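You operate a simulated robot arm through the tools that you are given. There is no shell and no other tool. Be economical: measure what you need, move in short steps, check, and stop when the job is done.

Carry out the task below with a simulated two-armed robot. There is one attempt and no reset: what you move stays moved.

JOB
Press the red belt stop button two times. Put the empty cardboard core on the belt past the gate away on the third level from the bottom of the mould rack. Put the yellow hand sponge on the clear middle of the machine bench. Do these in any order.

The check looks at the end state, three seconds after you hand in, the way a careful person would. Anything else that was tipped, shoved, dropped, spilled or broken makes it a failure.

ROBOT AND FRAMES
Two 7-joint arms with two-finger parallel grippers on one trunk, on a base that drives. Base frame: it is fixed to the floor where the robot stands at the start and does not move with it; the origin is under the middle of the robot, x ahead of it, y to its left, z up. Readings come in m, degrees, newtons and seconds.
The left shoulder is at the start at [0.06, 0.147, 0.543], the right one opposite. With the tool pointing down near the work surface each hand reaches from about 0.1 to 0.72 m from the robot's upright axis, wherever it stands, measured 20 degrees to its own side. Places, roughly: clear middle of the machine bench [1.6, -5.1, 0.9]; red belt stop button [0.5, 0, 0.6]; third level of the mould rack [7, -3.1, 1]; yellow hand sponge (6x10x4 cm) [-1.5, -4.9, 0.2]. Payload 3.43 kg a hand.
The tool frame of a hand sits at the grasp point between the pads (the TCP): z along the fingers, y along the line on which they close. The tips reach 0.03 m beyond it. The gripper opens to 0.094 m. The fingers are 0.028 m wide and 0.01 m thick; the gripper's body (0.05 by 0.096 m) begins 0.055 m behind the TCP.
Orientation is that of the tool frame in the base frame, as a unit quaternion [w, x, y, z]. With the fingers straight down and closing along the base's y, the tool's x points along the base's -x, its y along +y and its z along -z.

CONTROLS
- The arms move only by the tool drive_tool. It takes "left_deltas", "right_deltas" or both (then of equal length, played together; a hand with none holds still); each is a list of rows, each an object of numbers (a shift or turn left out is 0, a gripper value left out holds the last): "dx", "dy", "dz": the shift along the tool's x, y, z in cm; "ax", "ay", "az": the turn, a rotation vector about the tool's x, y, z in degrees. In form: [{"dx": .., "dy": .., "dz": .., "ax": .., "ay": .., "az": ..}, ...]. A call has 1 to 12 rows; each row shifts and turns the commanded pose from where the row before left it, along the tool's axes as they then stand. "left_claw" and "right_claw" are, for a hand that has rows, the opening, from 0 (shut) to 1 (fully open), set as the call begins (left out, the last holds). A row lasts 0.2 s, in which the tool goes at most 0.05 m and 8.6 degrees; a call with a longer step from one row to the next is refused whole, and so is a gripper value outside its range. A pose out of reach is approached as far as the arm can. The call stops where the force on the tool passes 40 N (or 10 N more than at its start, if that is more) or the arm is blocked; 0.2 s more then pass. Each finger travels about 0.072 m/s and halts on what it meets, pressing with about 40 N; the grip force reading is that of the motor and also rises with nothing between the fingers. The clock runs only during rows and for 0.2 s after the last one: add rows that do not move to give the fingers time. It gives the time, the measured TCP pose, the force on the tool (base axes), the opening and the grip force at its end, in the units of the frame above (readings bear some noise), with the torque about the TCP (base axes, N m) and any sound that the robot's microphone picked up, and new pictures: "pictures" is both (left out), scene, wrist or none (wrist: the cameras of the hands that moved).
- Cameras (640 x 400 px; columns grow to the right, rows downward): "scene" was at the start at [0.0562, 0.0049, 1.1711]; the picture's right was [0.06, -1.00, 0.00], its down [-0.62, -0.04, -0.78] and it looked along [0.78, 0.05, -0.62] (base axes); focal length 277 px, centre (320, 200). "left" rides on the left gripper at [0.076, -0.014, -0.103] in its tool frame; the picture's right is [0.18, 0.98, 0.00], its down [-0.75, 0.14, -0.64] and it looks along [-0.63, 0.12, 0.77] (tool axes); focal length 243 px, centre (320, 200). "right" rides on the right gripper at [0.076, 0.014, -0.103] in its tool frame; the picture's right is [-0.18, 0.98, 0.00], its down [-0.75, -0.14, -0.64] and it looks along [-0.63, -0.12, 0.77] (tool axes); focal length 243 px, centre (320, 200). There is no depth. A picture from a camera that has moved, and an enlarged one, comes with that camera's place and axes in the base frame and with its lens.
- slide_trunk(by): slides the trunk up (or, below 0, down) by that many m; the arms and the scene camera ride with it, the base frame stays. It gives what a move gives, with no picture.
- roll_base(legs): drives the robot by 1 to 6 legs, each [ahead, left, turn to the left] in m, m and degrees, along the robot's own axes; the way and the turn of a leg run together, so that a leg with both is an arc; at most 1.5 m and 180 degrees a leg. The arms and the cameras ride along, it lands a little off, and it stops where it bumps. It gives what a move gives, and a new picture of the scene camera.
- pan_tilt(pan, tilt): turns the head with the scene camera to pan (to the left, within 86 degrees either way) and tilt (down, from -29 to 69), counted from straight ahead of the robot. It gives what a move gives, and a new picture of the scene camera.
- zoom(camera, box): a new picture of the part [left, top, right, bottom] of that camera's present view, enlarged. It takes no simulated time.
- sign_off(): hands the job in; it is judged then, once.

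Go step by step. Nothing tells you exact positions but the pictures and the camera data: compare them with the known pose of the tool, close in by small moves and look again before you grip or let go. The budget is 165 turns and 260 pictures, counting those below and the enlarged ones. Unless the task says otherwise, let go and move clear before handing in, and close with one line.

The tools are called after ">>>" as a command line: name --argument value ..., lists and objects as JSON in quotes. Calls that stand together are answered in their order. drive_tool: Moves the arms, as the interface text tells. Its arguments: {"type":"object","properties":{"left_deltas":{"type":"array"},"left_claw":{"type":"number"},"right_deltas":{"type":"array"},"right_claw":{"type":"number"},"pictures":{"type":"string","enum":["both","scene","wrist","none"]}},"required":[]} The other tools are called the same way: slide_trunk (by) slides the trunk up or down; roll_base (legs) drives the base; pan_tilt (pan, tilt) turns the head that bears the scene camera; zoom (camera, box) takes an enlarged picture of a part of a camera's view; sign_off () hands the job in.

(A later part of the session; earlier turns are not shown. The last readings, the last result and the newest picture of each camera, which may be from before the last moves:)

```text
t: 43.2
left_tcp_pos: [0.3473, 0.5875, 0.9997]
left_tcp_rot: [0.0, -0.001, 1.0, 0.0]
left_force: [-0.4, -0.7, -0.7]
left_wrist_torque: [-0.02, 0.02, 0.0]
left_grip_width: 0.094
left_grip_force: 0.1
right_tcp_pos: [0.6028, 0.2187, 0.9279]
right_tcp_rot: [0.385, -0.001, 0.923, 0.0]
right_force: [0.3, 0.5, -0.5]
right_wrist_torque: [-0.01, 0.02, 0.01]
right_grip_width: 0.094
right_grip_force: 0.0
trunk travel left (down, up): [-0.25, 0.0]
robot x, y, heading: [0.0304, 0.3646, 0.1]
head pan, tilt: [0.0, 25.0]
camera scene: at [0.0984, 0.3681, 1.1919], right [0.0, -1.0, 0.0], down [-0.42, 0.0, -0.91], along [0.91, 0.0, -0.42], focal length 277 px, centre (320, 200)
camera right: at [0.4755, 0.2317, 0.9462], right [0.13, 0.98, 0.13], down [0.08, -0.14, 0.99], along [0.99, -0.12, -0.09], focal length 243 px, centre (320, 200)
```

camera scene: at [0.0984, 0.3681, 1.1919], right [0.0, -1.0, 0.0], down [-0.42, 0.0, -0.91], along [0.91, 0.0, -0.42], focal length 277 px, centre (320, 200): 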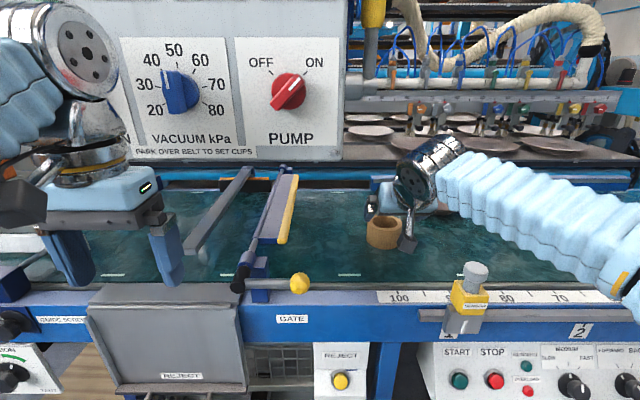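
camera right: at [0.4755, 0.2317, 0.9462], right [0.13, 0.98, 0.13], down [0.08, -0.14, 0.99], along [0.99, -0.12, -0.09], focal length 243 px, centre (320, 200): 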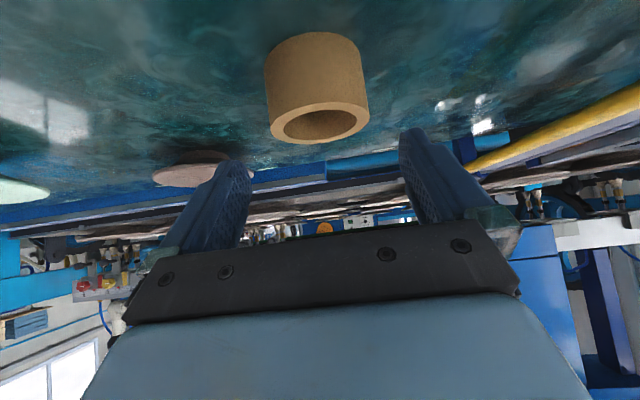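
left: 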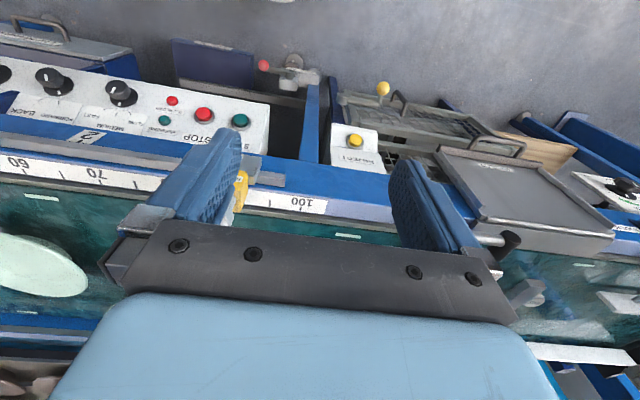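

Core is centered between the fingers (column 320 lies on the tool axis). Advancing 6 cm, then checking.

>>> drive_tool --right_deltas '[{"dz": 2}, {"dz": 2}, {"dz": 1}, {"dz": 1}, {}]' --pictures "both"

>>> zoom --camera "scene" --box '[320, 150, 480, 250]'

```text
t: 44.4
left_tcp_pos: [0.3469, 0.5876, 1.0005]
left_tcp_rot: [0.002, -0.002, 1.0, 0.0]
left_force: [-0.4, -0.2, 0.5]
left_wrist_torque: [-0.02, -0.03, -0.01]
left_grip_width: 0.0942
left_grip_force: 0.1
right_tcp_pos: [0.6449, 0.2173, 0.8907]
right_tcp_rot: [0.385, -0.001, 0.923, 0.002]
right_force: [-0.2, 0.0, -0.8]
right_wrist_torque: [-0.04, -0.03, -0.02]
right_grip_width: 0.0941
right_grip_force: 0.0
trunk travel left (down, up): [-0.25, 0.0]
robot x, y, heading: [0.0336, 0.3672, 0.2]
head pan, tilt: [0.0, 25.0]
camera scene: at [0.0983, 0.3681, 1.1919], right [0.0, -1.0, 0.0], down [-0.42, 0.0, -0.91], along [0.91, 0.0, -0.42], focal length 277 px, centre (320, 200)
camera right: at [0.5176, 0.2309, 0.9082], right [0.13, 0.98, 0.13], down [0.08, -0.14, 0.99], along [0.99, -0.12, -0.09], focal length 243 px, centre (320, 200)
```

scene: 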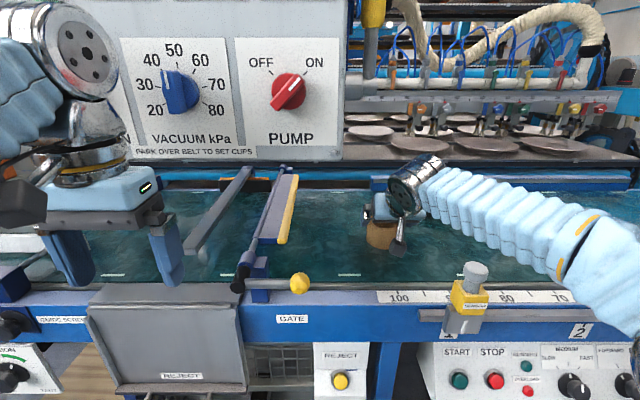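
right: 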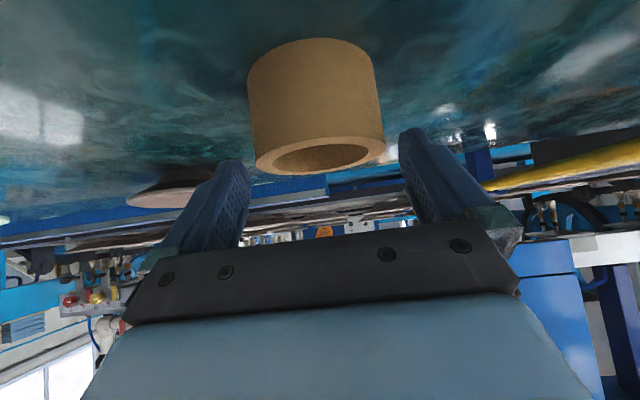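

```text
4.00 times, centred on (400, 200) of scene
camera zoom: at [0.0983, 0.3681, 1.1919], right [0.0, -1.0, 0.0], down [-0.42, 0.0, -0.91], along [0.91, 0.0, -0.42], focal length 1107 px, centre (0, 200)
```

zoom: 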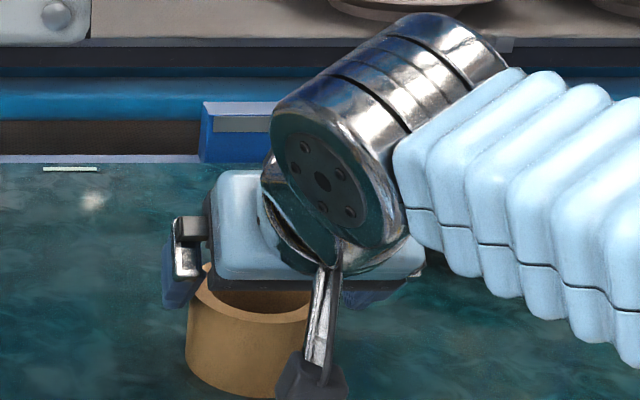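

Core diameter ≈7.5 cm, center ≈[0.657, 0.2175], top z≈0.869, belt ≈0.828. Final approach then close.

>>> drive_tool --right_deltas '[{"dz": 1, "dx": 0.4}, {"dz": 1, "dx": 0.4}, {"dz": 0.7, "dx": 0.2}, {}]' --pictures "wrist"

```text
t: 45.4
left_tcp_pos: [0.3481, 0.5871, 0.9999]
left_tcp_rot: [0.003, -0.001, 1.0, -0.001]
left_force: [0.3, 0.1, -0.3]
left_wrist_torque: [0.02, 0.03, 0.02]
left_grip_width: 0.094
left_grip_force: 0.1
right_tcp_pos: [0.657, 0.2157, 0.8645]
right_tcp_rot: [0.384, 0.0, 0.923, 0.0]
right_force: [-0.4, 0.3, 0.9]
right_wrist_torque: [0.01, -0.02, -0.01]
right_grip_width: 0.0939
right_grip_force: 0.0
trunk travel left (down, up): [-0.25, 0.0]
robot x, y, heading: [0.0366, 0.3667, 0.1]
head pan, tilt: [0.0, 25.0]
camera right: at [0.5288, 0.2309, 0.8826], right [0.13, 0.98, 0.13], down [0.08, -0.14, 0.99], along [0.99, -0.12, -0.09], focal length 243 px, centre (320, 200)
```

right: 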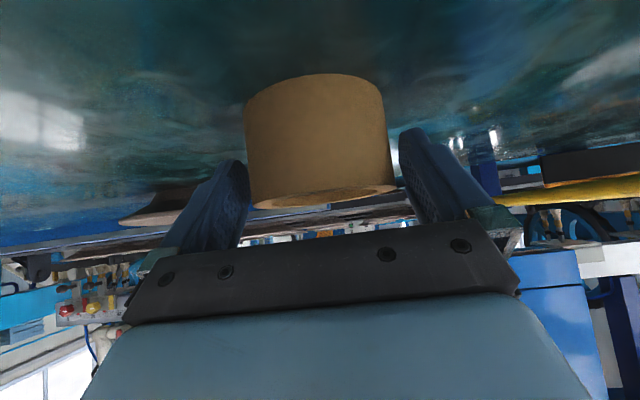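

The core is between the fingers. Closing.

>>> drive_tool --right_claw 0 --right_deltas '[{}, {}, {}, {}]' --pictures "wrist"

```text
t: 46.4
left_tcp_pos: [0.3468, 0.5879, 0.9994]
left_tcp_rot: [0.001, -0.001, 1.0, 0.0]
left_force: [-0.3, -0.4, -0.3]
left_wrist_torque: [0.05, 0.02, -0.03]
left_grip_width: 0.0939
left_grip_force: 0.0
right_tcp_pos: [0.6563, 0.2166, 0.8663]
right_tcp_rot: [0.386, 0.0, 0.923, 0.0]
right_force: [4.0, -0.6, 11.2]
right_wrist_torque: [-0.17, -0.25, -0.04]
right_grip_width: 0.0778
right_grip_force: 39.5
trunk travel left (down, up): [-0.25, 0.0]
robot x, y, heading: [0.04, 0.3688, -0.0]
head pan, tilt: [0.0, 25.0]
camera right: at [0.5286, 0.2309, 0.8837], right [0.13, 0.98, 0.13], down [0.07, -0.14, 0.99], along [0.99, -0.12, -0.09], focal length 243 px, centre (320, 200)
```

right: 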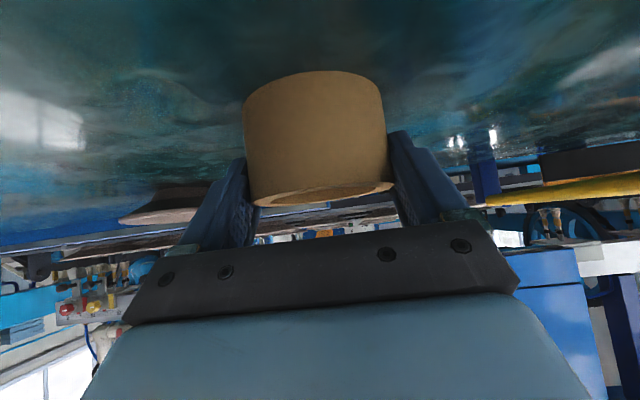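

Gripped at 7.8 cm. Lifting straight up 8 cm.

>>> drive_tool --right_deltas '[{"dz": -0.7, "dx": -0.7}, {"dz": -1.2, "dx": -1.2}, {"dz": -1.9, "dx": -1.9}, {"dz": -1.9, "dx": -1.9}, {}]' --pictures "both"

```text
t: 47.6
left_tcp_pos: [0.3471, 0.5881, 0.9995]
left_tcp_rot: [0.001, -0.001, 1.0, 0.001]
left_force: [0.1, 0.0, -1.2]
left_wrist_torque: [0.0, 0.0, 0.0]
left_grip_width: 0.094
left_grip_force: 0.0
right_tcp_pos: [0.6552, 0.2188, 0.944]
right_tcp_rot: [0.384, 0.0, 0.923, 0.0]
right_force: [-0.5, 0.2, -0.2]
right_wrist_torque: [-0.01, -0.04, -0.03]
right_grip_width: 0.0002
right_grip_force: 33.0
trunk travel left (down, up): [-0.25, 0.0]
robot x, y, heading: [0.0336, 0.3677, -0.0]
head pan, tilt: [0.0, 25.0]
camera scene: at [0.0981, 0.3682, 1.1919], right [0.0, -1.0, 0.0], down [-0.42, 0.0, -0.91], along [0.91, 0.0, -0.42], focal length 277 px, centre (320, 200)
camera right: at [0.5285, 0.233, 0.961], right [0.13, 0.98, 0.13], down [0.08, -0.14, 0.99], along [0.99, -0.12, -0.09], focal length 243 px, centre (320, 200)
```

scene: 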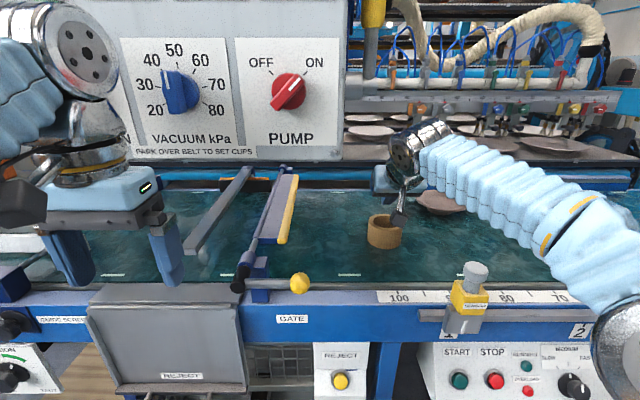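
right: 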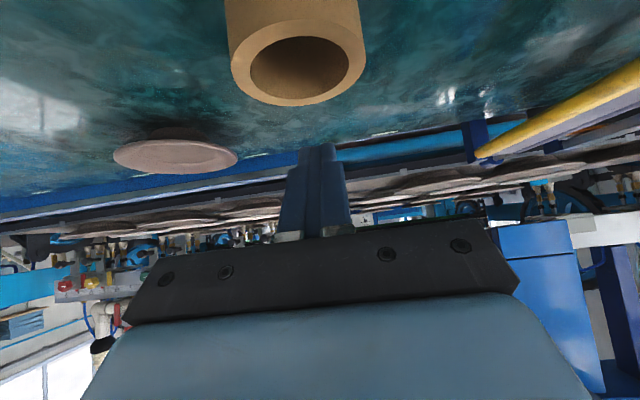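

The core slipped out and is still standing on the belt, now around [0.660, 0.215]. I'll reopen and look at why, regripping a little deeper and lifting gently.

>>> drive_tool --right_claw 1 --right_deltas '[{"dy": -0.4}, {}, {}, {"dz": 1.9, "dx": 1.5}, {"dz": 1.9, "dx": 1.5}, {"dz": 0.9, "dx": 0.9}, {"dz": 0.9, "dx": 0.7}, {}]' --pictures "wrist"

```text
t: 49.4
left_tcp_pos: [0.3465, 0.5872, 1.0005]
left_tcp_rot: [0.002, -0.001, 1.0, 0.0]
left_force: [0.3, 0.9, -0.5]
left_wrist_torque: [0.02, 0.01, -0.01]
left_grip_width: 0.0939
left_grip_force: 0.0
right_tcp_pos: [0.6661, 0.2128, 0.8734]
right_tcp_rot: [0.385, 0.0, 0.923, 0.0]
right_force: [-0.1, -0.1, 0.2]
right_wrist_torque: [0.01, 0.02, -0.01]
right_grip_width: 0.094
right_grip_force: 0.1
trunk travel left (down, up): [-0.25, 0.0]
robot x, y, heading: [0.0346, 0.3639, 0.0]
head pan, tilt: [0.0, 25.0]
camera right: at [0.5378, 0.227, 0.8905], right [0.13, 0.98, 0.13], down [0.08, -0.14, 0.99], along [0.99, -0.12, -0.09], focal length 243 px, centre (320, 200)
```

right: 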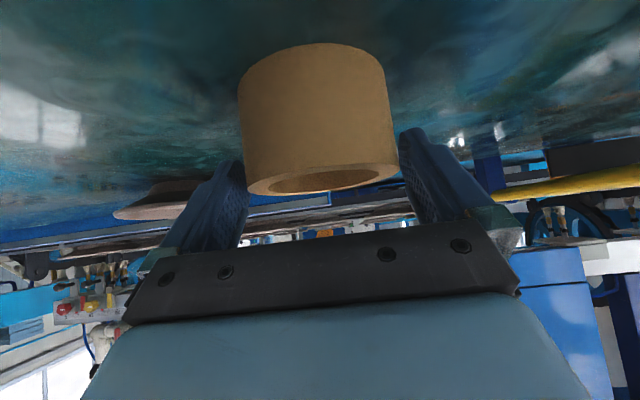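

Rim center is ~0.3 cm to +y. Correct and go 1.3 cm lower, watching the force.

>>> drive_tool --right_deltas '[{"dy": 0.25, "dz": 0.3, "dx": 0.5}, {"dz": 0.2, "dx": 0.4}, {"dz": 0.17, "dx": 0.34}, {}]' --pictures "none"

>>> drive_tool --right_claw 0.7 --right_deltas '[{}, {}, {}]' --pictures "none"

>>> drive_tool --right_claw 0 --right_deltas '[{}, {}, {}, {}]' --pictures "wrist"

```text
t: 50.4
left_tcp_pos: [0.347, 0.5884, 1.0005]
left_tcp_rot: [0.002, -0.002, 1.0, 0.001]
left_force: [0.4, -0.4, -0.1]
left_wrist_torque: [0.03, -0.01, 0.03]
left_grip_width: 0.0941
left_grip_force: 0.0
right_tcp_pos: [0.6617, 0.2157, 0.857]
right_tcp_rot: [0.384, 0.0, 0.923, 0.0]
right_force: [0.6, 0.1, 1.1]
right_wrist_torque: [-0.01, 0.01, -0.01]
right_grip_width: 0.0943
right_grip_force: 0.0
trunk travel left (down, up): [-0.25, 0.0]
robot x, y, heading: [0.0354, 0.3693, 0.3]
head pan, tilt: [0.0, 25.0]
```

```text
t: 51.2
left_tcp_pos: [0.3465, 0.5876, 0.9999]
left_tcp_rot: [0.001, -0.001, 1.0, 0.0]
left_force: [-0.3, -0.2, 0.5]
left_wrist_torque: [0.01, -0.01, -0.02]
left_grip_width: 0.0942
left_grip_force: 0.1
right_tcp_pos: [0.6626, 0.2164, 0.8571]
right_tcp_rot: [0.384, -0.001, 0.923, 0.001]
right_force: [0.3, -0.3, 0.9]
right_wrist_torque: [0.04, -0.03, 0.02]
right_grip_width: 0.0816
right_grip_force: 39.9
trunk travel left (down, up): [-0.25, 0.0]
robot x, y, heading: [0.0387, 0.3722, 0.0]
head pan, tilt: [0.0, 25.0]
```

```text
t: 52.2
left_tcp_pos: [0.3476, 0.5882, 0.9996]
left_tcp_rot: [0.002, -0.001, 1.0, 0.0]
left_force: [-0.9, 0.6, 0.4]
left_wrist_torque: [0.02, 0.01, 0.0]
left_grip_width: 0.0941
left_grip_force: 0.0
right_tcp_pos: [0.6618, 0.2172, 0.8579]
right_tcp_rot: [0.385, 0.0, 0.923, 0.001]
right_force: [0.2, -0.1, 0.7]
right_wrist_torque: [0.01, -0.01, 0.01]
right_grip_width: 0.0815
right_grip_force: 40.5
trunk travel left (down, up): [-0.25, 0.0]
robot x, y, heading: [0.0351, 0.3686, 0.1]
head pan, tilt: [0.0, 25.0]
camera right: at [0.5347, 0.2305, 0.8761], right [0.13, 0.98, 0.13], down [0.08, -0.14, 0.99], along [0.99, -0.12, -0.09], focal length 243 px, centre (320, 200)
```

right: 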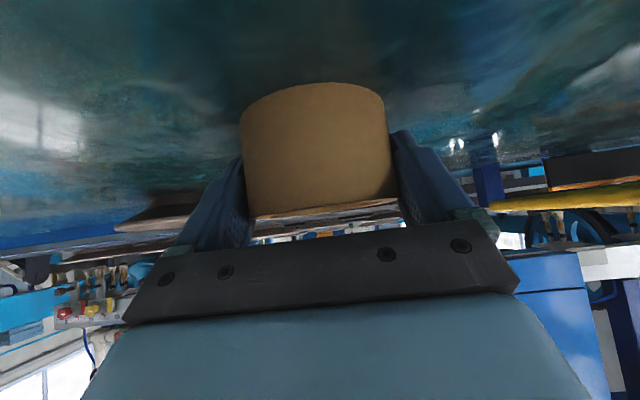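

Now 8.15 cm across with no stray force – a true diametral grip. Lifting slowly.

>>> drive_tool --right_deltas '[{"dz": -0.4, "dx": -0.4}, {"dz": -0.7, "dx": -0.7}, {"dz": -1.2, "dx": -1.2}, {"dz": -1.8, "dx": -1.8}, {"dz": -1.8, "dx": -1.8}, {}]' --pictures "both"

```text
t: 53.6
left_tcp_pos: [0.3473, 0.587, 0.9996]
left_tcp_rot: [0.002, -0.001, 1.0, 0.0]
left_force: [1.0, 0.3, 0.3]
left_wrist_torque: [0.02, 0.0, 0.01]
left_grip_width: 0.0941
left_grip_force: 0.0
right_tcp_pos: [0.6595, 0.2183, 0.9419]
right_tcp_rot: [0.385, 0.0, 0.923, 0.0]
right_force: [0.0, 0.5, -0.3]
right_wrist_torque: [-0.01, 0.05, -0.02]
right_grip_width: 0.0813
right_grip_force: 39.5
trunk travel left (down, up): [-0.25, 0.0]
robot x, y, heading: [0.0346, 0.366, 0.1]
head pan, tilt: [0.0, 25.0]
camera scene: at [0.0982, 0.3682, 1.1919], right [0.0, -1.0, 0.0], down [-0.42, 0.0, -0.91], along [0.91, 0.0, -0.42], focal length 277 px, centre (320, 200)
camera right: at [0.5323, 0.2321, 0.9593], right [0.13, 0.98, 0.13], down [0.08, -0.14, 0.99], along [0.99, -0.12, -0.09], focal length 243 px, centre (320, 200)
```

scene: 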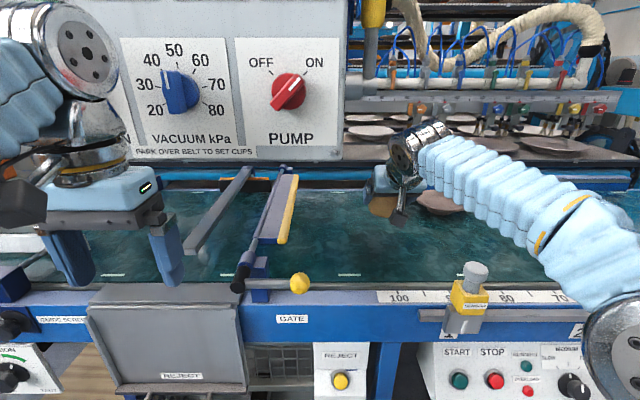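
right: 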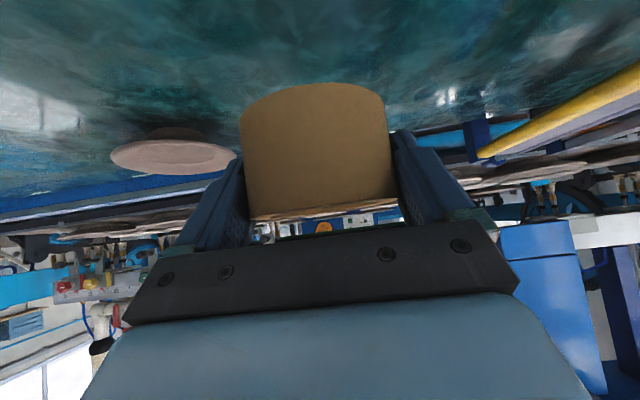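

The core is held securely. Backing away from the belt, then turning right to survey the room.

>>> roll_base --legs '[[-0.7, 0, 0], [0, 0, -90]]'

>>> pan_tilt --pan 40 --tilt 10

```text
t: 61.2
left_tcp_pos: [-0.4449, 0.0561, 0.9991]
left_tcp_rot: [0.002, 0.708, 0.706, -0.001]
left_force: [-0.7, 0.0, -0.2]
left_wrist_torque: [-0.03, -0.02, 0.0]
left_grip_width: 0.0941
left_grip_force: 0.1
right_tcp_pos: [-0.8141, -0.2546, 0.941]
right_tcp_rot: [0.272, 0.653, 0.652, -0.271]
right_force: [1.0, -0.3, -0.4]
right_wrist_torque: [-0.02, 0.01, 0.04]
right_grip_width: 0.0816
right_grip_force: 40.0
trunk travel left (down, up): [-0.25, 0.0]
robot x, y, heading: [-0.663, 0.3667, -90.2]
head pan, tilt: [0.0, 25.0]
camera scene: at [-0.6622, 0.3054, 1.1919], right [-1.0, 0.0, 0.0], down [0.0, 0.42, -0.91], along [0.0, -0.91, -0.42], focal length 277 px, centre (320, 200)
```

scene: 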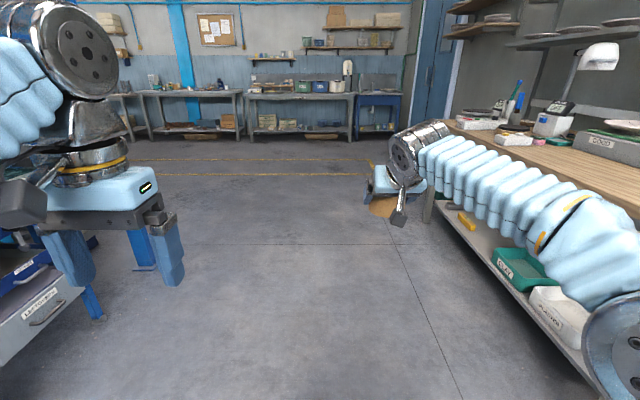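

```text
t: 62.3
left_tcp_pos: [-0.4438, 0.0562, 1.0005]
left_tcp_rot: [0.001, 0.708, 0.707, -0.001]
left_force: [-0.1, 0.1, 0.3]
left_wrist_torque: [0.03, 0.02, -0.01]
left_grip_width: 0.094
left_grip_force: 0.0
right_tcp_pos: [-0.815, -0.2548, 0.9419]
right_tcp_rot: [0.272, 0.654, 0.652, -0.271]
right_force: [-0.3, 1.0, -0.4]
right_wrist_torque: [0.03, 0.01, -0.03]
right_grip_width: 0.0813
right_grip_force: 40.4
trunk travel left (down, up): [-0.25, 0.0]
robot x, y, heading: [-0.6633, 0.3649, -89.8]
head pan, tilt: [40.0, 10.0]
camera scene: at [-0.6025, 0.3261, 1.2163], right [-0.77, -0.64, 0.0], down [-0.11, 0.13, -0.98], along [0.63, -0.76, -0.17], focal length 277 px, centre (320, 200)
```

scene: 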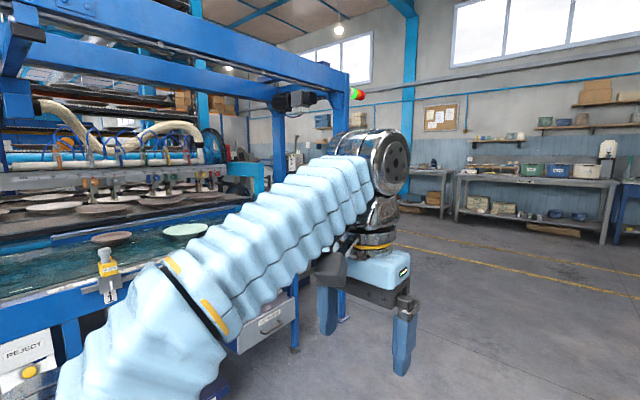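

Aisle is clear straight down −y. Driving along it 2.7 m, then turning to face +x toward the rack.

>>> roll_base --legs '[[1.4, 0, 0], [1.4, 0, 0]]'

>>> pan_tilt --pan 80 --tilt 5

```text
t: 76.0
left_tcp_pos: [-0.5284, -2.7659, 1.001]
left_tcp_rot: [0.002, 0.719, 0.695, -0.001]
left_force: [0.1, 0.4, -0.3]
left_wrist_torque: [-0.02, -0.03, 0.01]
left_grip_width: 0.094
left_grip_force: 0.1
right_tcp_pos: [-0.9077, -3.0656, 0.9412]
right_tcp_rot: [0.268, 0.663, 0.642, -0.276]
right_force: [-0.2, -0.2, -0.2]
right_wrist_torque: [-0.02, 0.01, 0.02]
right_grip_width: 0.0818
right_grip_force: 40.1
trunk travel left (down, up): [-0.25, 0.0]
robot x, y, heading: [-0.7324, -2.4458, -92.0]
head pan, tilt: [40.0, 10.0]
camera scene: at [-0.6769, -2.4916, 1.2163], right [-0.79, -0.62, 0.0], down [-0.11, 0.14, -0.98], along [0.61, -0.77, -0.17], focal length 277 px, centre (320, 200)
```

scene: 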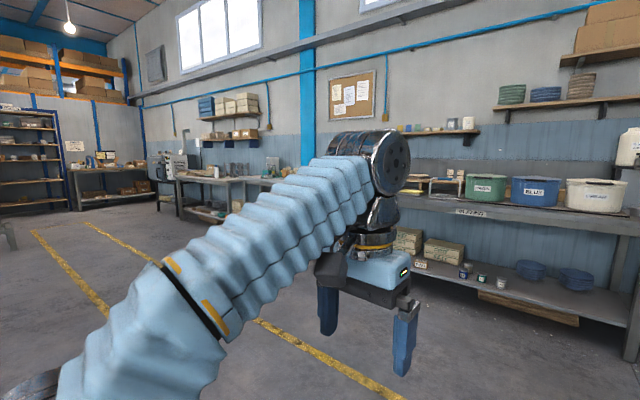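

```text
t: 77.0
left_tcp_pos: [-0.5277, -2.7668, 1.0009]
left_tcp_rot: [0.002, 0.719, 0.695, -0.001]
left_force: [0.6, -0.6, -0.3]
left_wrist_torque: [-0.01, 0.02, 0.02]
left_grip_width: 0.094
left_grip_force: 0.1
right_tcp_pos: [-0.9083, -3.067, 0.9415]
right_tcp_rot: [0.267, 0.664, 0.642, -0.276]
right_force: [-0.4, -0.1, -0.4]
right_wrist_torque: [0.01, 0.01, -0.05]
right_grip_width: 0.0814
right_grip_force: 40.1
trunk travel left (down, up): [-0.25, 0.0]
robot x, y, heading: [-0.7335, -2.4439, -91.8]
head pan, tilt: [80.0, 5.0]
camera scene: at [-0.6444, -2.4375, 1.2244], right [-0.21, -0.98, 0.0], down [-0.09, 0.02, -1.0], along [0.97, -0.21, -0.09], focal length 277 px, centre (320, 200)
```

scene: 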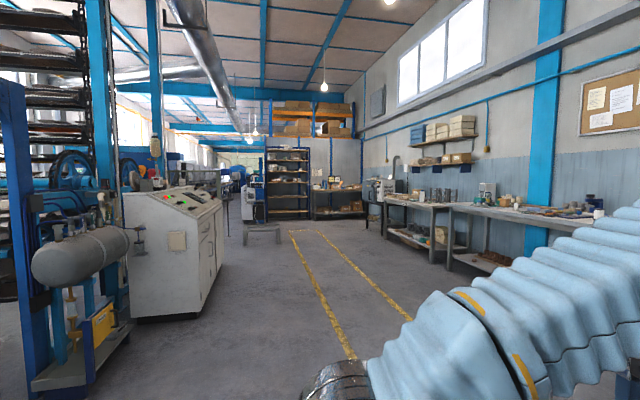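

The mould rack is visible down the aisle. Zooming on it.

>>> zoom --camera "scene" --box '[230, 130, 390, 250]'

>>> roll_base --legs '[[0, 0, 92], [1.2, 0, 0], [1.4, 0, 0]]'

>>> pan_tilt --pan 0 --tilt 10

```text
3.33 times, centred on (310, 190) of scene
camera zoom: at [-0.6444, -2.4375, 1.2244], right [-0.21, -0.98, 0.0], down [-0.09, 0.02, -1.0], along [0.97, -0.21, -0.09], focal length 923 px, centre (353, 233)
```

zoom: 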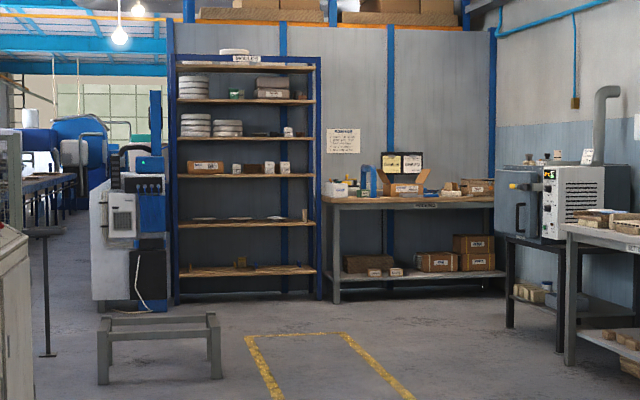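

```text
t: 93.3
left_tcp_pos: [2.1322, -2.2876, 1.0011]
left_tcp_rot: [0.002, 0.006, 1.0, 0.001]
left_force: [0.5, -0.1, -0.6]
left_wrist_torque: [0.0, 0.02, -0.01]
left_grip_width: 0.0938
left_grip_force: 0.1
right_tcp_pos: [2.4382, -2.6612, 0.9414]
right_tcp_rot: [0.385, 0.006, 0.923, -0.002]
right_force: [-0.4, -0.7, -0.1]
right_wrist_torque: [0.03, -0.02, -0.02]
right_grip_width: 0.0815
right_grip_force: 39.4
trunk travel left (down, up): [-0.25, 0.0]
robot x, y, heading: [1.8139, -2.4999, -0.8]
head pan, tilt: [80.0, 5.0]
camera scene: at [1.8044, -2.4115, 1.2244], right [0.98, -0.19, 0.0], down [-0.02, -0.09, -1.0], along [0.18, 0.98, -0.09], focal length 277 px, centre (320, 200)
```

scene: 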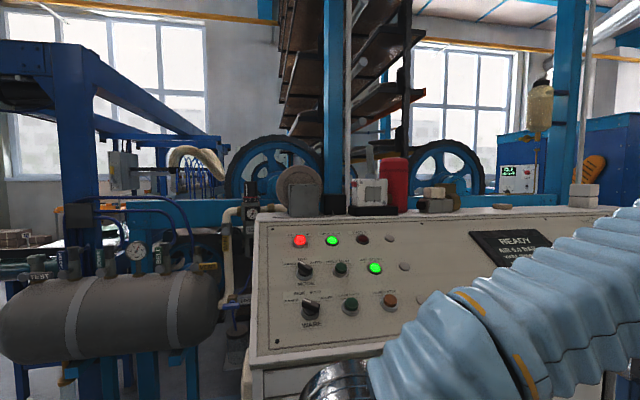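

```text
t: 94.8
left_tcp_pos: [2.1329, -2.2867, 1.0]
left_tcp_rot: [0.002, 0.005, 1.0, 0.0]
left_force: [-0.4, 0.2, 0.2]
left_wrist_torque: [-0.01, 0.02, -0.01]
left_grip_width: 0.0937
left_grip_force: 0.0
right_tcp_pos: [2.4394, -2.6622, 0.9408]
right_tcp_rot: [0.384, 0.006, 0.923, -0.001]
right_force: [-0.7, -0.8, -1.2]
right_wrist_torque: [0.01, 0.03, -0.01]
right_grip_width: 0.0817
right_grip_force: 40.5
trunk travel left (down, up): [-0.25, 0.0]
robot x, y, heading: [1.8153, -2.5001, -0.7]
head pan, tilt: [0.0, 10.0]
camera scene: at [1.8804, -2.5028, 1.2163], right [-0.01, -1.0, 0.0], down [-0.17, 0.0, -0.98], along [0.98, -0.01, -0.17], focal length 277 px, centre (320, 200)
```

scene: 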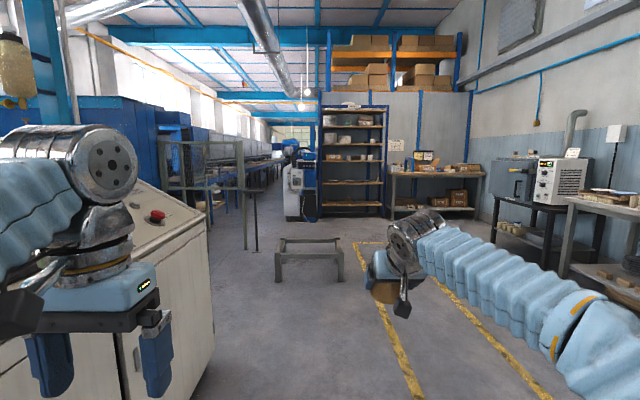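

The rack has the third shelf with items at z≈1.0. I'll pass right of the low stand: shift right 0.75 m then go ahead.

>>> roll_base --legs '[[0, -0.8, 0.7], [1.4, 0, 0], [1.4, 0, 0]]'

>>> zoom --camera "scene" --box '[200, 60, 440, 230]'

```text
t: 112.2
left_tcp_pos: [4.8982, -3.2095, 1.0001]
left_tcp_rot: [0.002, 0.026, 1.0, 0.0]
left_force: [-0.5, 0.1, -0.1]
left_wrist_torque: [-0.01, -0.01, -0.01]
left_grip_width: 0.0941
left_grip_force: 0.0
right_tcp_pos: [5.1916, -3.5954, 0.9415]
right_tcp_rot: [0.385, 0.023, 0.923, -0.009]
right_force: [0.8, -0.2, 0.3]
right_wrist_torque: [-0.03, 0.0, 0.0]
right_grip_width: 0.0815
right_grip_force: 40.3
trunk travel left (down, up): [-0.25, 0.0]
robot x, y, heading: [4.5762, -3.4131, -2.9]
head pan, tilt: [0.0, 10.0]
camera scene: at [4.6397, -3.4161, 1.2163], right [-0.05, -1.0, 0.0], down [-0.17, 0.01, -0.98], along [0.98, -0.05, -0.17], focal length 277 px, centre (320, 200)
```

scene: 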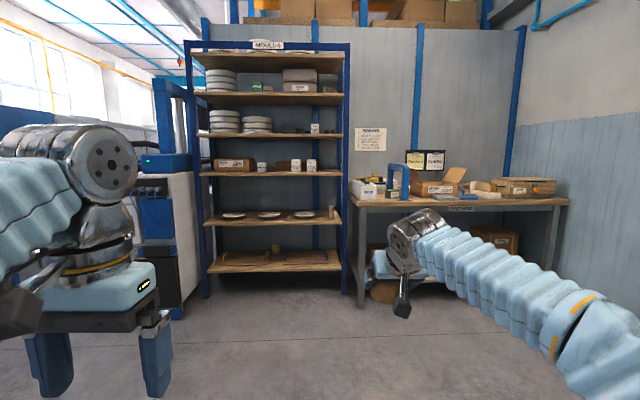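

```text
2.35 times, centred on (320, 145) of scene
camera zoom: at [4.6397, -3.4161, 1.2163], right [-0.05, -1.0, 0.0], down [-0.17, 0.01, -0.98], along [0.98, -0.05, -0.17], focal length 651 px, centre (320, 329)
```

zoom: 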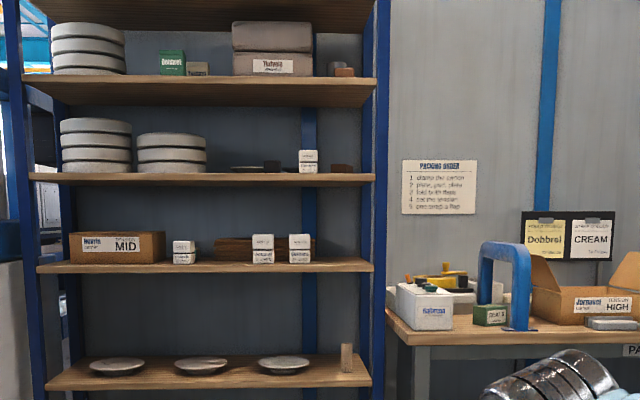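

The third level (from the bottom: 1 = board/mould, 2 = plates, 3 = "MID" carton and small boxes) has a free spot at its right end, ~0.2 m wide. I'll straighten the heading and approach to measure it.

>>> roll_base --legs '[[0, 0, 2.9], [1.25, 0, 0]]'

>>> zoom --camera "scene" --box '[240, 60, 480, 210]'

```text
t: 118.8
left_tcp_pos: [6.1012, -3.168, 0.9998]
left_tcp_rot: [0.001, -0.013, 1.0, 0.0]
left_force: [-0.3, 0.1, 0.3]
left_wrist_torque: [0.02, -0.02, 0.01]
left_grip_width: 0.0939
left_grip_force: 0.1
right_tcp_pos: [6.4213, -3.5298, 0.9405]
right_tcp_rot: [0.384, -0.012, 0.923, 0.006]
right_force: [-0.1, 0.1, -0.2]
right_wrist_torque: [-0.04, 0.0, 0.02]
right_grip_width: 0.0815
right_grip_force: 39.6
trunk travel left (down, up): [-0.25, 0.0]
robot x, y, heading: [5.7924, -3.3933, 1.8]
head pan, tilt: [0.0, 10.0]
camera scene: at [5.8582, -3.3937, 1.2163], right [0.03, -1.0, 0.0], down [-0.17, 0.0, -0.98], along [0.98, 0.03, -0.17], focal length 277 px, centre (320, 200)
```

scene: 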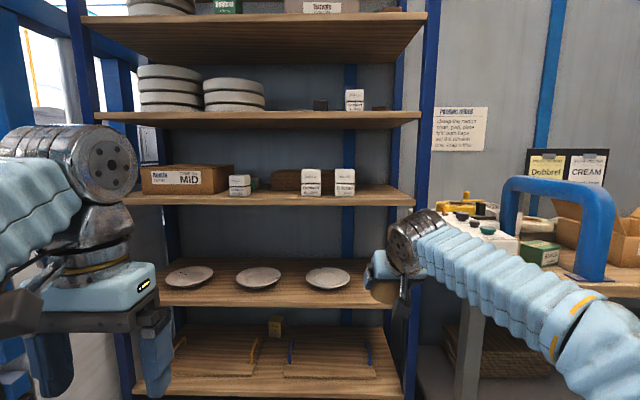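

```text
2.67 times, centred on (360, 135) of scene
camera zoom: at [5.8582, -3.3937, 1.2163], right [0.03, -1.0, 0.0], down [-0.17, 0.0, -0.98], along [0.98, 0.03, -0.17], focal length 738 px, centre (213, 373)
```

zoom: 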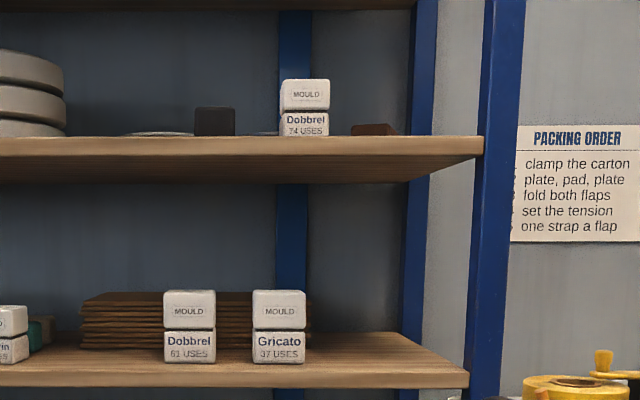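

Shelf 3: surface z≈1.06, front edge x≈6.78, free spot right of the "Gricato" box. I'll check how high the hand can go in this orientation by pulling it back and up.

>>> drive_tool --right_deltas '[{"dz": -3}, {"dz": -4}, {"dz": -4}, {"dz": -4}, {"dz": -4}, {"dz": -4}, {"dz": -3}, {}]' --pictures "wrist"

```text
t: 120.6
left_tcp_pos: [6.1009, -3.1684, 0.9998]
left_tcp_rot: [0.002, -0.013, 1.0, 0.001]
left_force: [-0.2, -0.2, 0.4]
left_wrist_torque: [-0.01, 0.03, 0.01]
left_grip_width: 0.0941
left_grip_force: 0.1
right_tcp_pos: [6.2381, -3.5351, 1.1266]
right_tcp_rot: [0.385, -0.012, 0.923, 0.005]
right_force: [0.2, -0.1, -0.8]
right_wrist_torque: [0.03, 0.02, 0.01]
right_grip_width: 0.0815
right_grip_force: 39.6
trunk travel left (down, up): [-0.25, 0.0]
robot x, y, heading: [5.7948, -3.396, 1.7]
head pan, tilt: [0.0, 10.0]
camera right: at [6.1101, -3.5245, 1.1449], right [0.1, 0.99, 0.13], down [0.08, -0.14, 0.99], along [0.99, -0.09, -0.09], focal length 243 px, centre (320, 200)
```

right: 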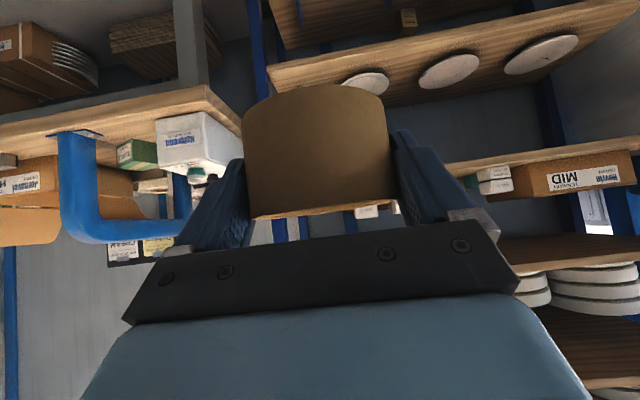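

It reaches z=1.127 at 0.44 m ahead. Testing a bit further forward at this height.

>>> drive_tool --right_deltas '[{"dz": 1.4, "dx": -1.4}, {"dz": 1.4, "dx": -1.4}, {"dz": 1.4, "dx": -1.4}, {}]' --pictures "none"

```text
t: 121.6
left_tcp_pos: [6.1023, -3.1684, 0.9994]
left_tcp_rot: [0.002, -0.013, 1.0, 0.0]
left_force: [-0.5, -0.1, -0.4]
left_wrist_torque: [0.02, 0.02, -0.02]
left_grip_width: 0.0939
left_grip_force: 0.1
right_tcp_pos: [6.2971, -3.5332, 1.1252]
right_tcp_rot: [0.384, -0.011, 0.923, 0.005]
right_force: [0.1, 0.8, -0.7]
right_wrist_torque: [-0.03, 0.02, 0.0]
right_grip_width: 0.0815
right_grip_force: 39.9
trunk travel left (down, up): [-0.25, 0.0]
robot x, y, heading: [5.7939, -3.3947, 1.6]
head pan, tilt: [0.0, 10.0]
```

Reachable. Target spot: y≈−3.587, core center x≈6.86. I'll tuck the left hand back a little, straighten, and advance to just in front of the shelf.

>>> drive_tool --left_deltas '[{"dx": 3.5}, {"dx": 3.5}, {}]' --pictures "none"

>>> roll_base --legs '[[0, 0, -1.7], [0.36, -0.04, 0]]'

>>> drive_tool --right_deltas '[{}]' --pictures "wrist"

```text
t: 122.4
left_tcp_pos: [6.0502, -3.1729, 0.9956]
left_tcp_rot: [0.002, -0.013, 1.0, 0.0]
left_force: [-0.9, 0.1, -0.2]
left_wrist_torque: [-0.04, -0.03, -0.02]
left_grip_width: 0.094
left_grip_force: 0.0
left hand out of reach, approached as far as the arm can: row 2
right_tcp_pos: [6.2977, -3.5324, 1.1257]
right_tcp_rot: [0.384, -0.011, 0.923, 0.005]
right_force: [-1.2, -0.9, 0.0]
right_wrist_torque: [0.03, -0.01, -0.01]
right_grip_width: 0.0815
right_grip_force: 40.2
trunk travel left (down, up): [-0.25, 0.0]
robot x, y, heading: [5.7974, -3.3971, 1.4]
head pan, tilt: [0.0, 10.0]
```

```text
t: 125.0
left_tcp_pos: [6.4193, -3.2248, 0.995]
left_tcp_rot: [0.002, 0.003, 1.0, 0.001]
left_force: [-0.7, 0.8, -0.9]
left_wrist_torque: [-0.04, -0.01, -0.01]
left_grip_width: 0.0938
left_grip_force: 0.1
right_tcp_pos: [6.6512, -3.5917, 1.1247]
right_tcp_rot: [0.385, 0.004, 0.923, -0.001]
right_force: [-0.4, 0.0, -0.4]
right_wrist_torque: [0.02, -0.01, -0.01]
right_grip_width: 0.0815
right_grip_force: 40.0
trunk travel left (down, up): [-0.25, 0.0]
robot x, y, heading: [6.1559, -3.4391, -0.5]
head pan, tilt: [0.0, 10.0]
camera scene: at [6.218, -3.4377, 1.2163], right [-0.01, -1.0, 0.0], down [-0.17, 0.0, -0.98], along [0.98, -0.01, -0.17], focal length 277 px, centre (320, 200)
```

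scene: 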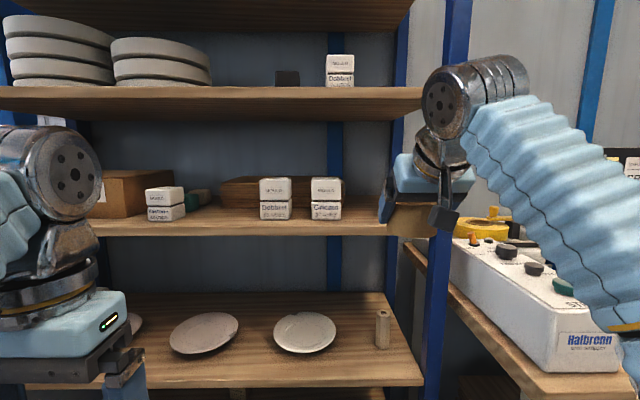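

```text
t: 125.5
left_tcp_pos: [6.4184, -3.2235, 0.9944]
left_tcp_rot: [0.002, 0.005, 1.0, 0.0]
left_force: [0.2, 0.4, -0.1]
left_wrist_torque: [0.02, 0.0, -0.02]
left_grip_width: 0.094
left_grip_force: 0.0
right_tcp_pos: [6.6525, -3.5919, 1.1249]
right_tcp_rot: [0.384, 0.004, 0.923, -0.002]
right_force: [-0.9, 0.3, 0.0]
right_wrist_torque: [0.01, 0.03, 0.01]
right_grip_width: 0.0816
right_grip_force: 40.4
trunk travel left (down, up): [-0.25, 0.0]
robot x, y, heading: [6.1537, -3.4398, -0.4]
head pan, tilt: [0.0, 10.0]
camera right: at [6.5254, -3.5762, 1.1422], right [0.14, 0.98, 0.13], down [0.07, -0.14, 0.99], along [0.99, -0.13, -0.09], focal length 243 px, centre (320, 200)
```

right: 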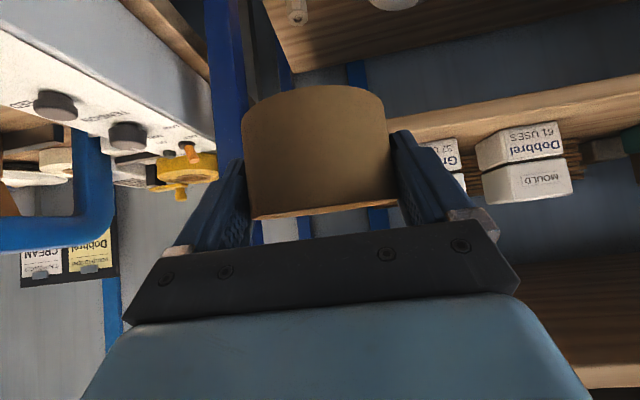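

>>> zoom --camera "scene" --box '[240, 150, 480, 300]'

```text
2.67 times, centred on (360, 225) of scene
camera zoom: at [6.2181, -3.4377, 1.2163], right [-0.01, -1.0, 0.0], down [-0.17, 0.0, -0.98], along [0.98, -0.01, -0.17], focal length 738 px, centre (213, 133)
```

zoom: 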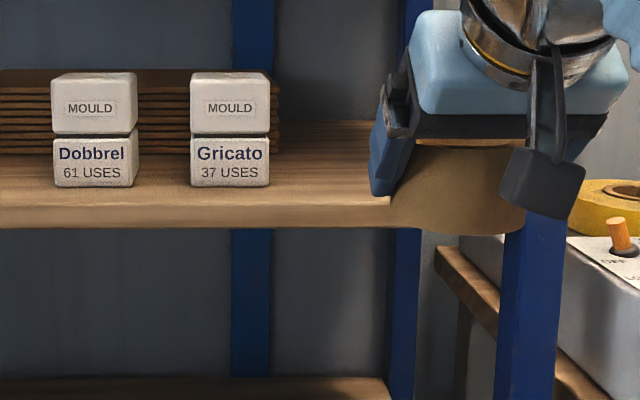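

The target spot is confirmed, but the right elbow may get near the packing bench at the right. Let me look that way before moving in.

>>> pan_tilt --pan -60 --tilt 35

```text
t: 126.8
left_tcp_pos: [6.4191, -3.2244, 0.9952]
left_tcp_rot: [0.001, 0.004, 1.0, 0.0]
left_force: [0.8, 0.3, -0.9]
left_wrist_torque: [0.02, -0.01, 0.0]
left_grip_width: 0.0942
left_grip_force: 0.1
right_tcp_pos: [6.6533, -3.5903, 1.1244]
right_tcp_rot: [0.384, 0.004, 0.923, -0.001]
right_force: [0.0, -0.3, -0.7]
right_wrist_torque: [0.0, 0.0, 0.0]
right_grip_width: 0.0815
right_grip_force: 40.3
trunk travel left (down, up): [-0.25, 0.0]
robot x, y, heading: [6.1565, -3.4362, -0.5]
head pan, tilt: [-60.0, 35.0]
camera scene: at [6.1686, -3.5136, 1.1762], right [-0.87, -0.49, 0.0], down [-0.28, 0.5, -0.82], along [0.4, -0.71, -0.57], focal length 277 px, centre (320, 200)
```

scene: 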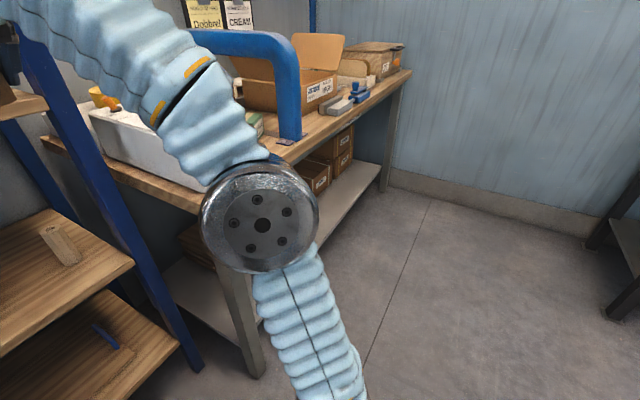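

Elbow ≈[6.33,−3.68,1.0], bench corner ≈[6.52,−3.73]: too tight for a straight move. Turning the robot ~8.5° right and standing further left gives the elbow ~5 cm more room, so I'll do that, then advance partially.

>>> roll_base --legs '[[0, 0.1, 0], [0, 0, -8.5], [0.08, 0, 0]]'

>>> pan_tilt --pan 0 --tilt 10

```text
t: 129.2
left_tcp_pos: [6.5253, -3.18, 0.9956]
left_tcp_rot: [0.002, 0.077, 0.997, 0.0]
left_force: [-0.5, 0.0, -0.8]
left_wrist_torque: [0.02, -0.02, 0.02]
left_grip_width: 0.094
left_grip_force: 0.0
right_tcp_pos: [6.7031, -3.5766, 1.1251]
right_tcp_rot: [0.384, 0.071, 0.92, -0.029]
right_force: [0.4, 0.5, -0.6]
right_wrist_torque: [0.0, 0.01, 0.02]
right_grip_width: 0.0817
right_grip_force: 40.3
trunk travel left (down, up): [-0.25, 0.0]
robot x, y, heading: [6.2351, -3.3499, -8.8]
head pan, tilt: [-60.0, 35.0]
camera scene: at [6.2363, -3.43, 1.1762], right [-0.93, -0.36, 0.0], down [-0.21, 0.53, -0.82], along [0.3, -0.76, -0.57], focal length 277 px, centre (320, 200)
```

scene: 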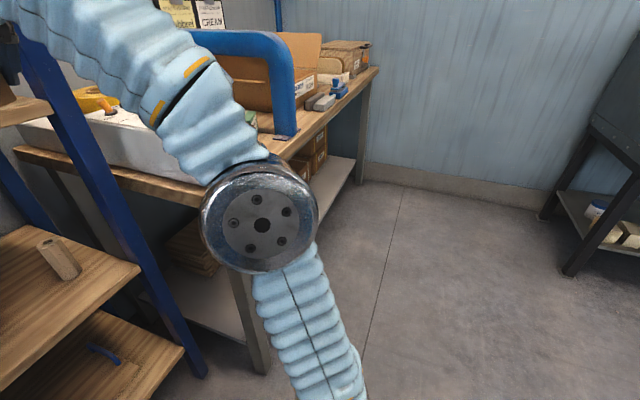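

```text
t: 130.5
left_tcp_pos: [6.5256, -3.1799, 0.9966]
left_tcp_rot: [0.001, 0.077, 0.997, 0.0]
left_force: [1.0, 0.1, -1.0]
left_wrist_torque: [0.01, 0.02, 0.01]
left_grip_width: 0.0941
left_grip_force: 0.1
right_tcp_pos: [6.7037, -3.5782, 1.1247]
right_tcp_rot: [0.383, 0.071, 0.92, -0.029]
right_force: [0.6, -0.1, -0.2]
right_wrist_torque: [-0.02, -0.03, -0.02]
right_grip_width: 0.0815
right_grip_force: 40.0
trunk travel left (down, up): [-0.25, 0.0]
robot x, y, heading: [6.2363, -3.3473, -8.8]
head pan, tilt: [0.0, 10.0]
camera scene: at [6.2966, -3.3623, 1.2163], right [-0.15, -0.99, 0.0], down [-0.17, 0.03, -0.98], along [0.97, -0.15, -0.17], focal length 277 px, centre (320, 200)
```

scene: 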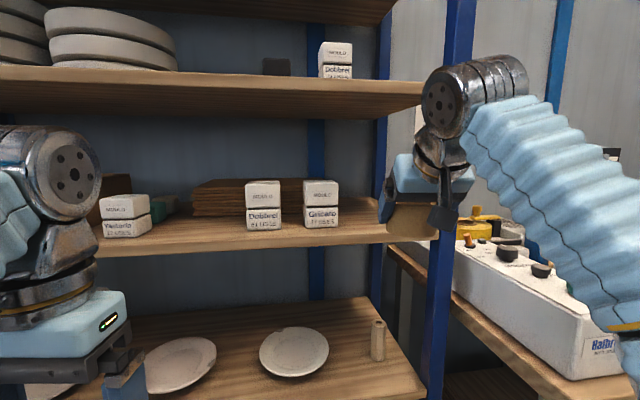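

The wrist joint (z≈1.28) would pass close to shelf 4 (underside ≈1.27, edge x≈6.775). I'll tilt the hand 8° flatter to drop the wrist and lower slightly, then advance in small steps.

>>> drive_tool --right_deltas '[{"ay": -4}, {"ay": -4}, {"dz": 0.5, "dx": 0.65}, {}]' --pictures "none"

>>> roll_base --legs '[[0.07, 0.005, 0]]'

>>> drive_tool --right_deltas '[{}]' --pictures "wrist"

```text
t: 131.5
left_tcp_pos: [6.5259, -3.1802, 0.9947]
left_tcp_rot: [0.001, 0.078, 0.997, -0.001]
left_force: [0.1, 0.8, 0.4]
left_wrist_torque: [0.03, -0.01, 0.01]
left_grip_width: 0.0941
left_grip_force: 0.0
right_tcp_pos: [6.7046, -3.5759, 1.1185]
right_tcp_rot: [0.446, 0.07, 0.892, -0.034]
right_force: [0.2, -0.5, 0.0]
right_wrist_torque: [0.01, 0.03, -0.01]
right_grip_width: 0.0816
right_grip_force: 39.6
trunk travel left (down, up): [-0.25, 0.0]
robot x, y, heading: [6.2348, -3.3488, -8.5]
head pan, tilt: [0.0, 10.0]
```

```text
t: 132.5
left_tcp_pos: [6.5982, -3.1859, 0.9945]
left_tcp_rot: [0.001, 0.079, 0.997, 0.0]
left_force: [0.2, -0.9, -0.3]
left_wrist_torque: [0.0, 0.0, -0.03]
left_grip_width: 0.0942
left_grip_force: 0.0
right_tcp_pos: [6.7764, -3.5836, 1.1167]
right_tcp_rot: [0.447, 0.07, 0.891, -0.034]
right_force: [-0.5, -0.2, -0.1]
right_wrist_torque: [0.02, -0.03, -0.05]
right_grip_width: 0.0816
right_grip_force: 40.3
trunk travel left (down, up): [-0.25, 0.0]
robot x, y, heading: [6.305, -3.3559, -8.9]
head pan, tilt: [0.0, 10.0]
camera scene: at [6.3679, -3.3685, 1.2163], right [-0.16, -0.99, 0.0], down [-0.17, 0.03, -0.98], along [0.97, -0.15, -0.17], focal length 277 px, centre (320, 200)
```

scene: 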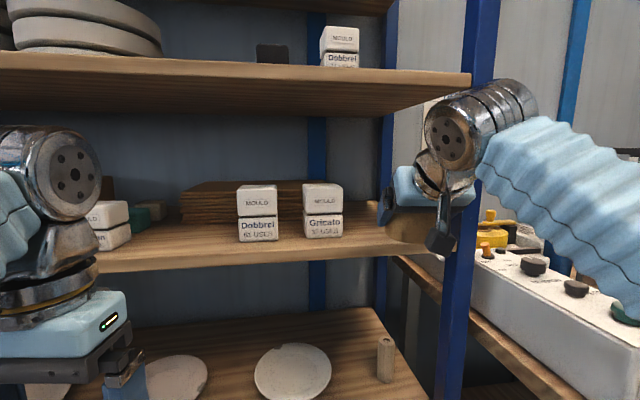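

```text
t: 132.9
left_tcp_pos: [6.5976, -3.1868, 0.9962]
left_tcp_rot: [0.001, 0.079, 0.997, 0.0]
left_force: [0.7, 0.5, 0.4]
left_wrist_torque: [-0.03, 0.02, 0.02]
left_grip_width: 0.0939
left_grip_force: 0.1
right_tcp_pos: [6.776, -3.5836, 1.117]
right_tcp_rot: [0.447, 0.07, 0.891, -0.034]
right_force: [0.2, -1.1, -0.1]
right_wrist_torque: [-0.03, -0.02, -0.03]
right_grip_width: 0.0815
right_grip_force: 40.3
trunk travel left (down, up): [-0.25, 0.0]
robot x, y, heading: [6.3052, -3.3565, -9.1]
head pan, tilt: [0.0, 10.0]
camera right: at [6.6508, -3.5494, 1.1175], right [0.26, 0.95, 0.15], down [-0.08, -0.13, 0.99], along [0.96, -0.27, 0.05], focal length 243 px, centre (320, 200)
```

right: 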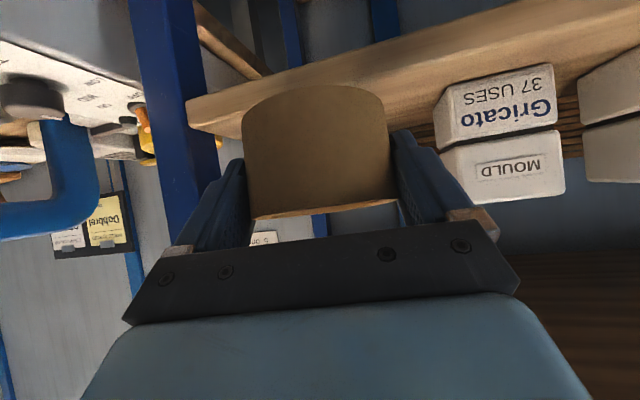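

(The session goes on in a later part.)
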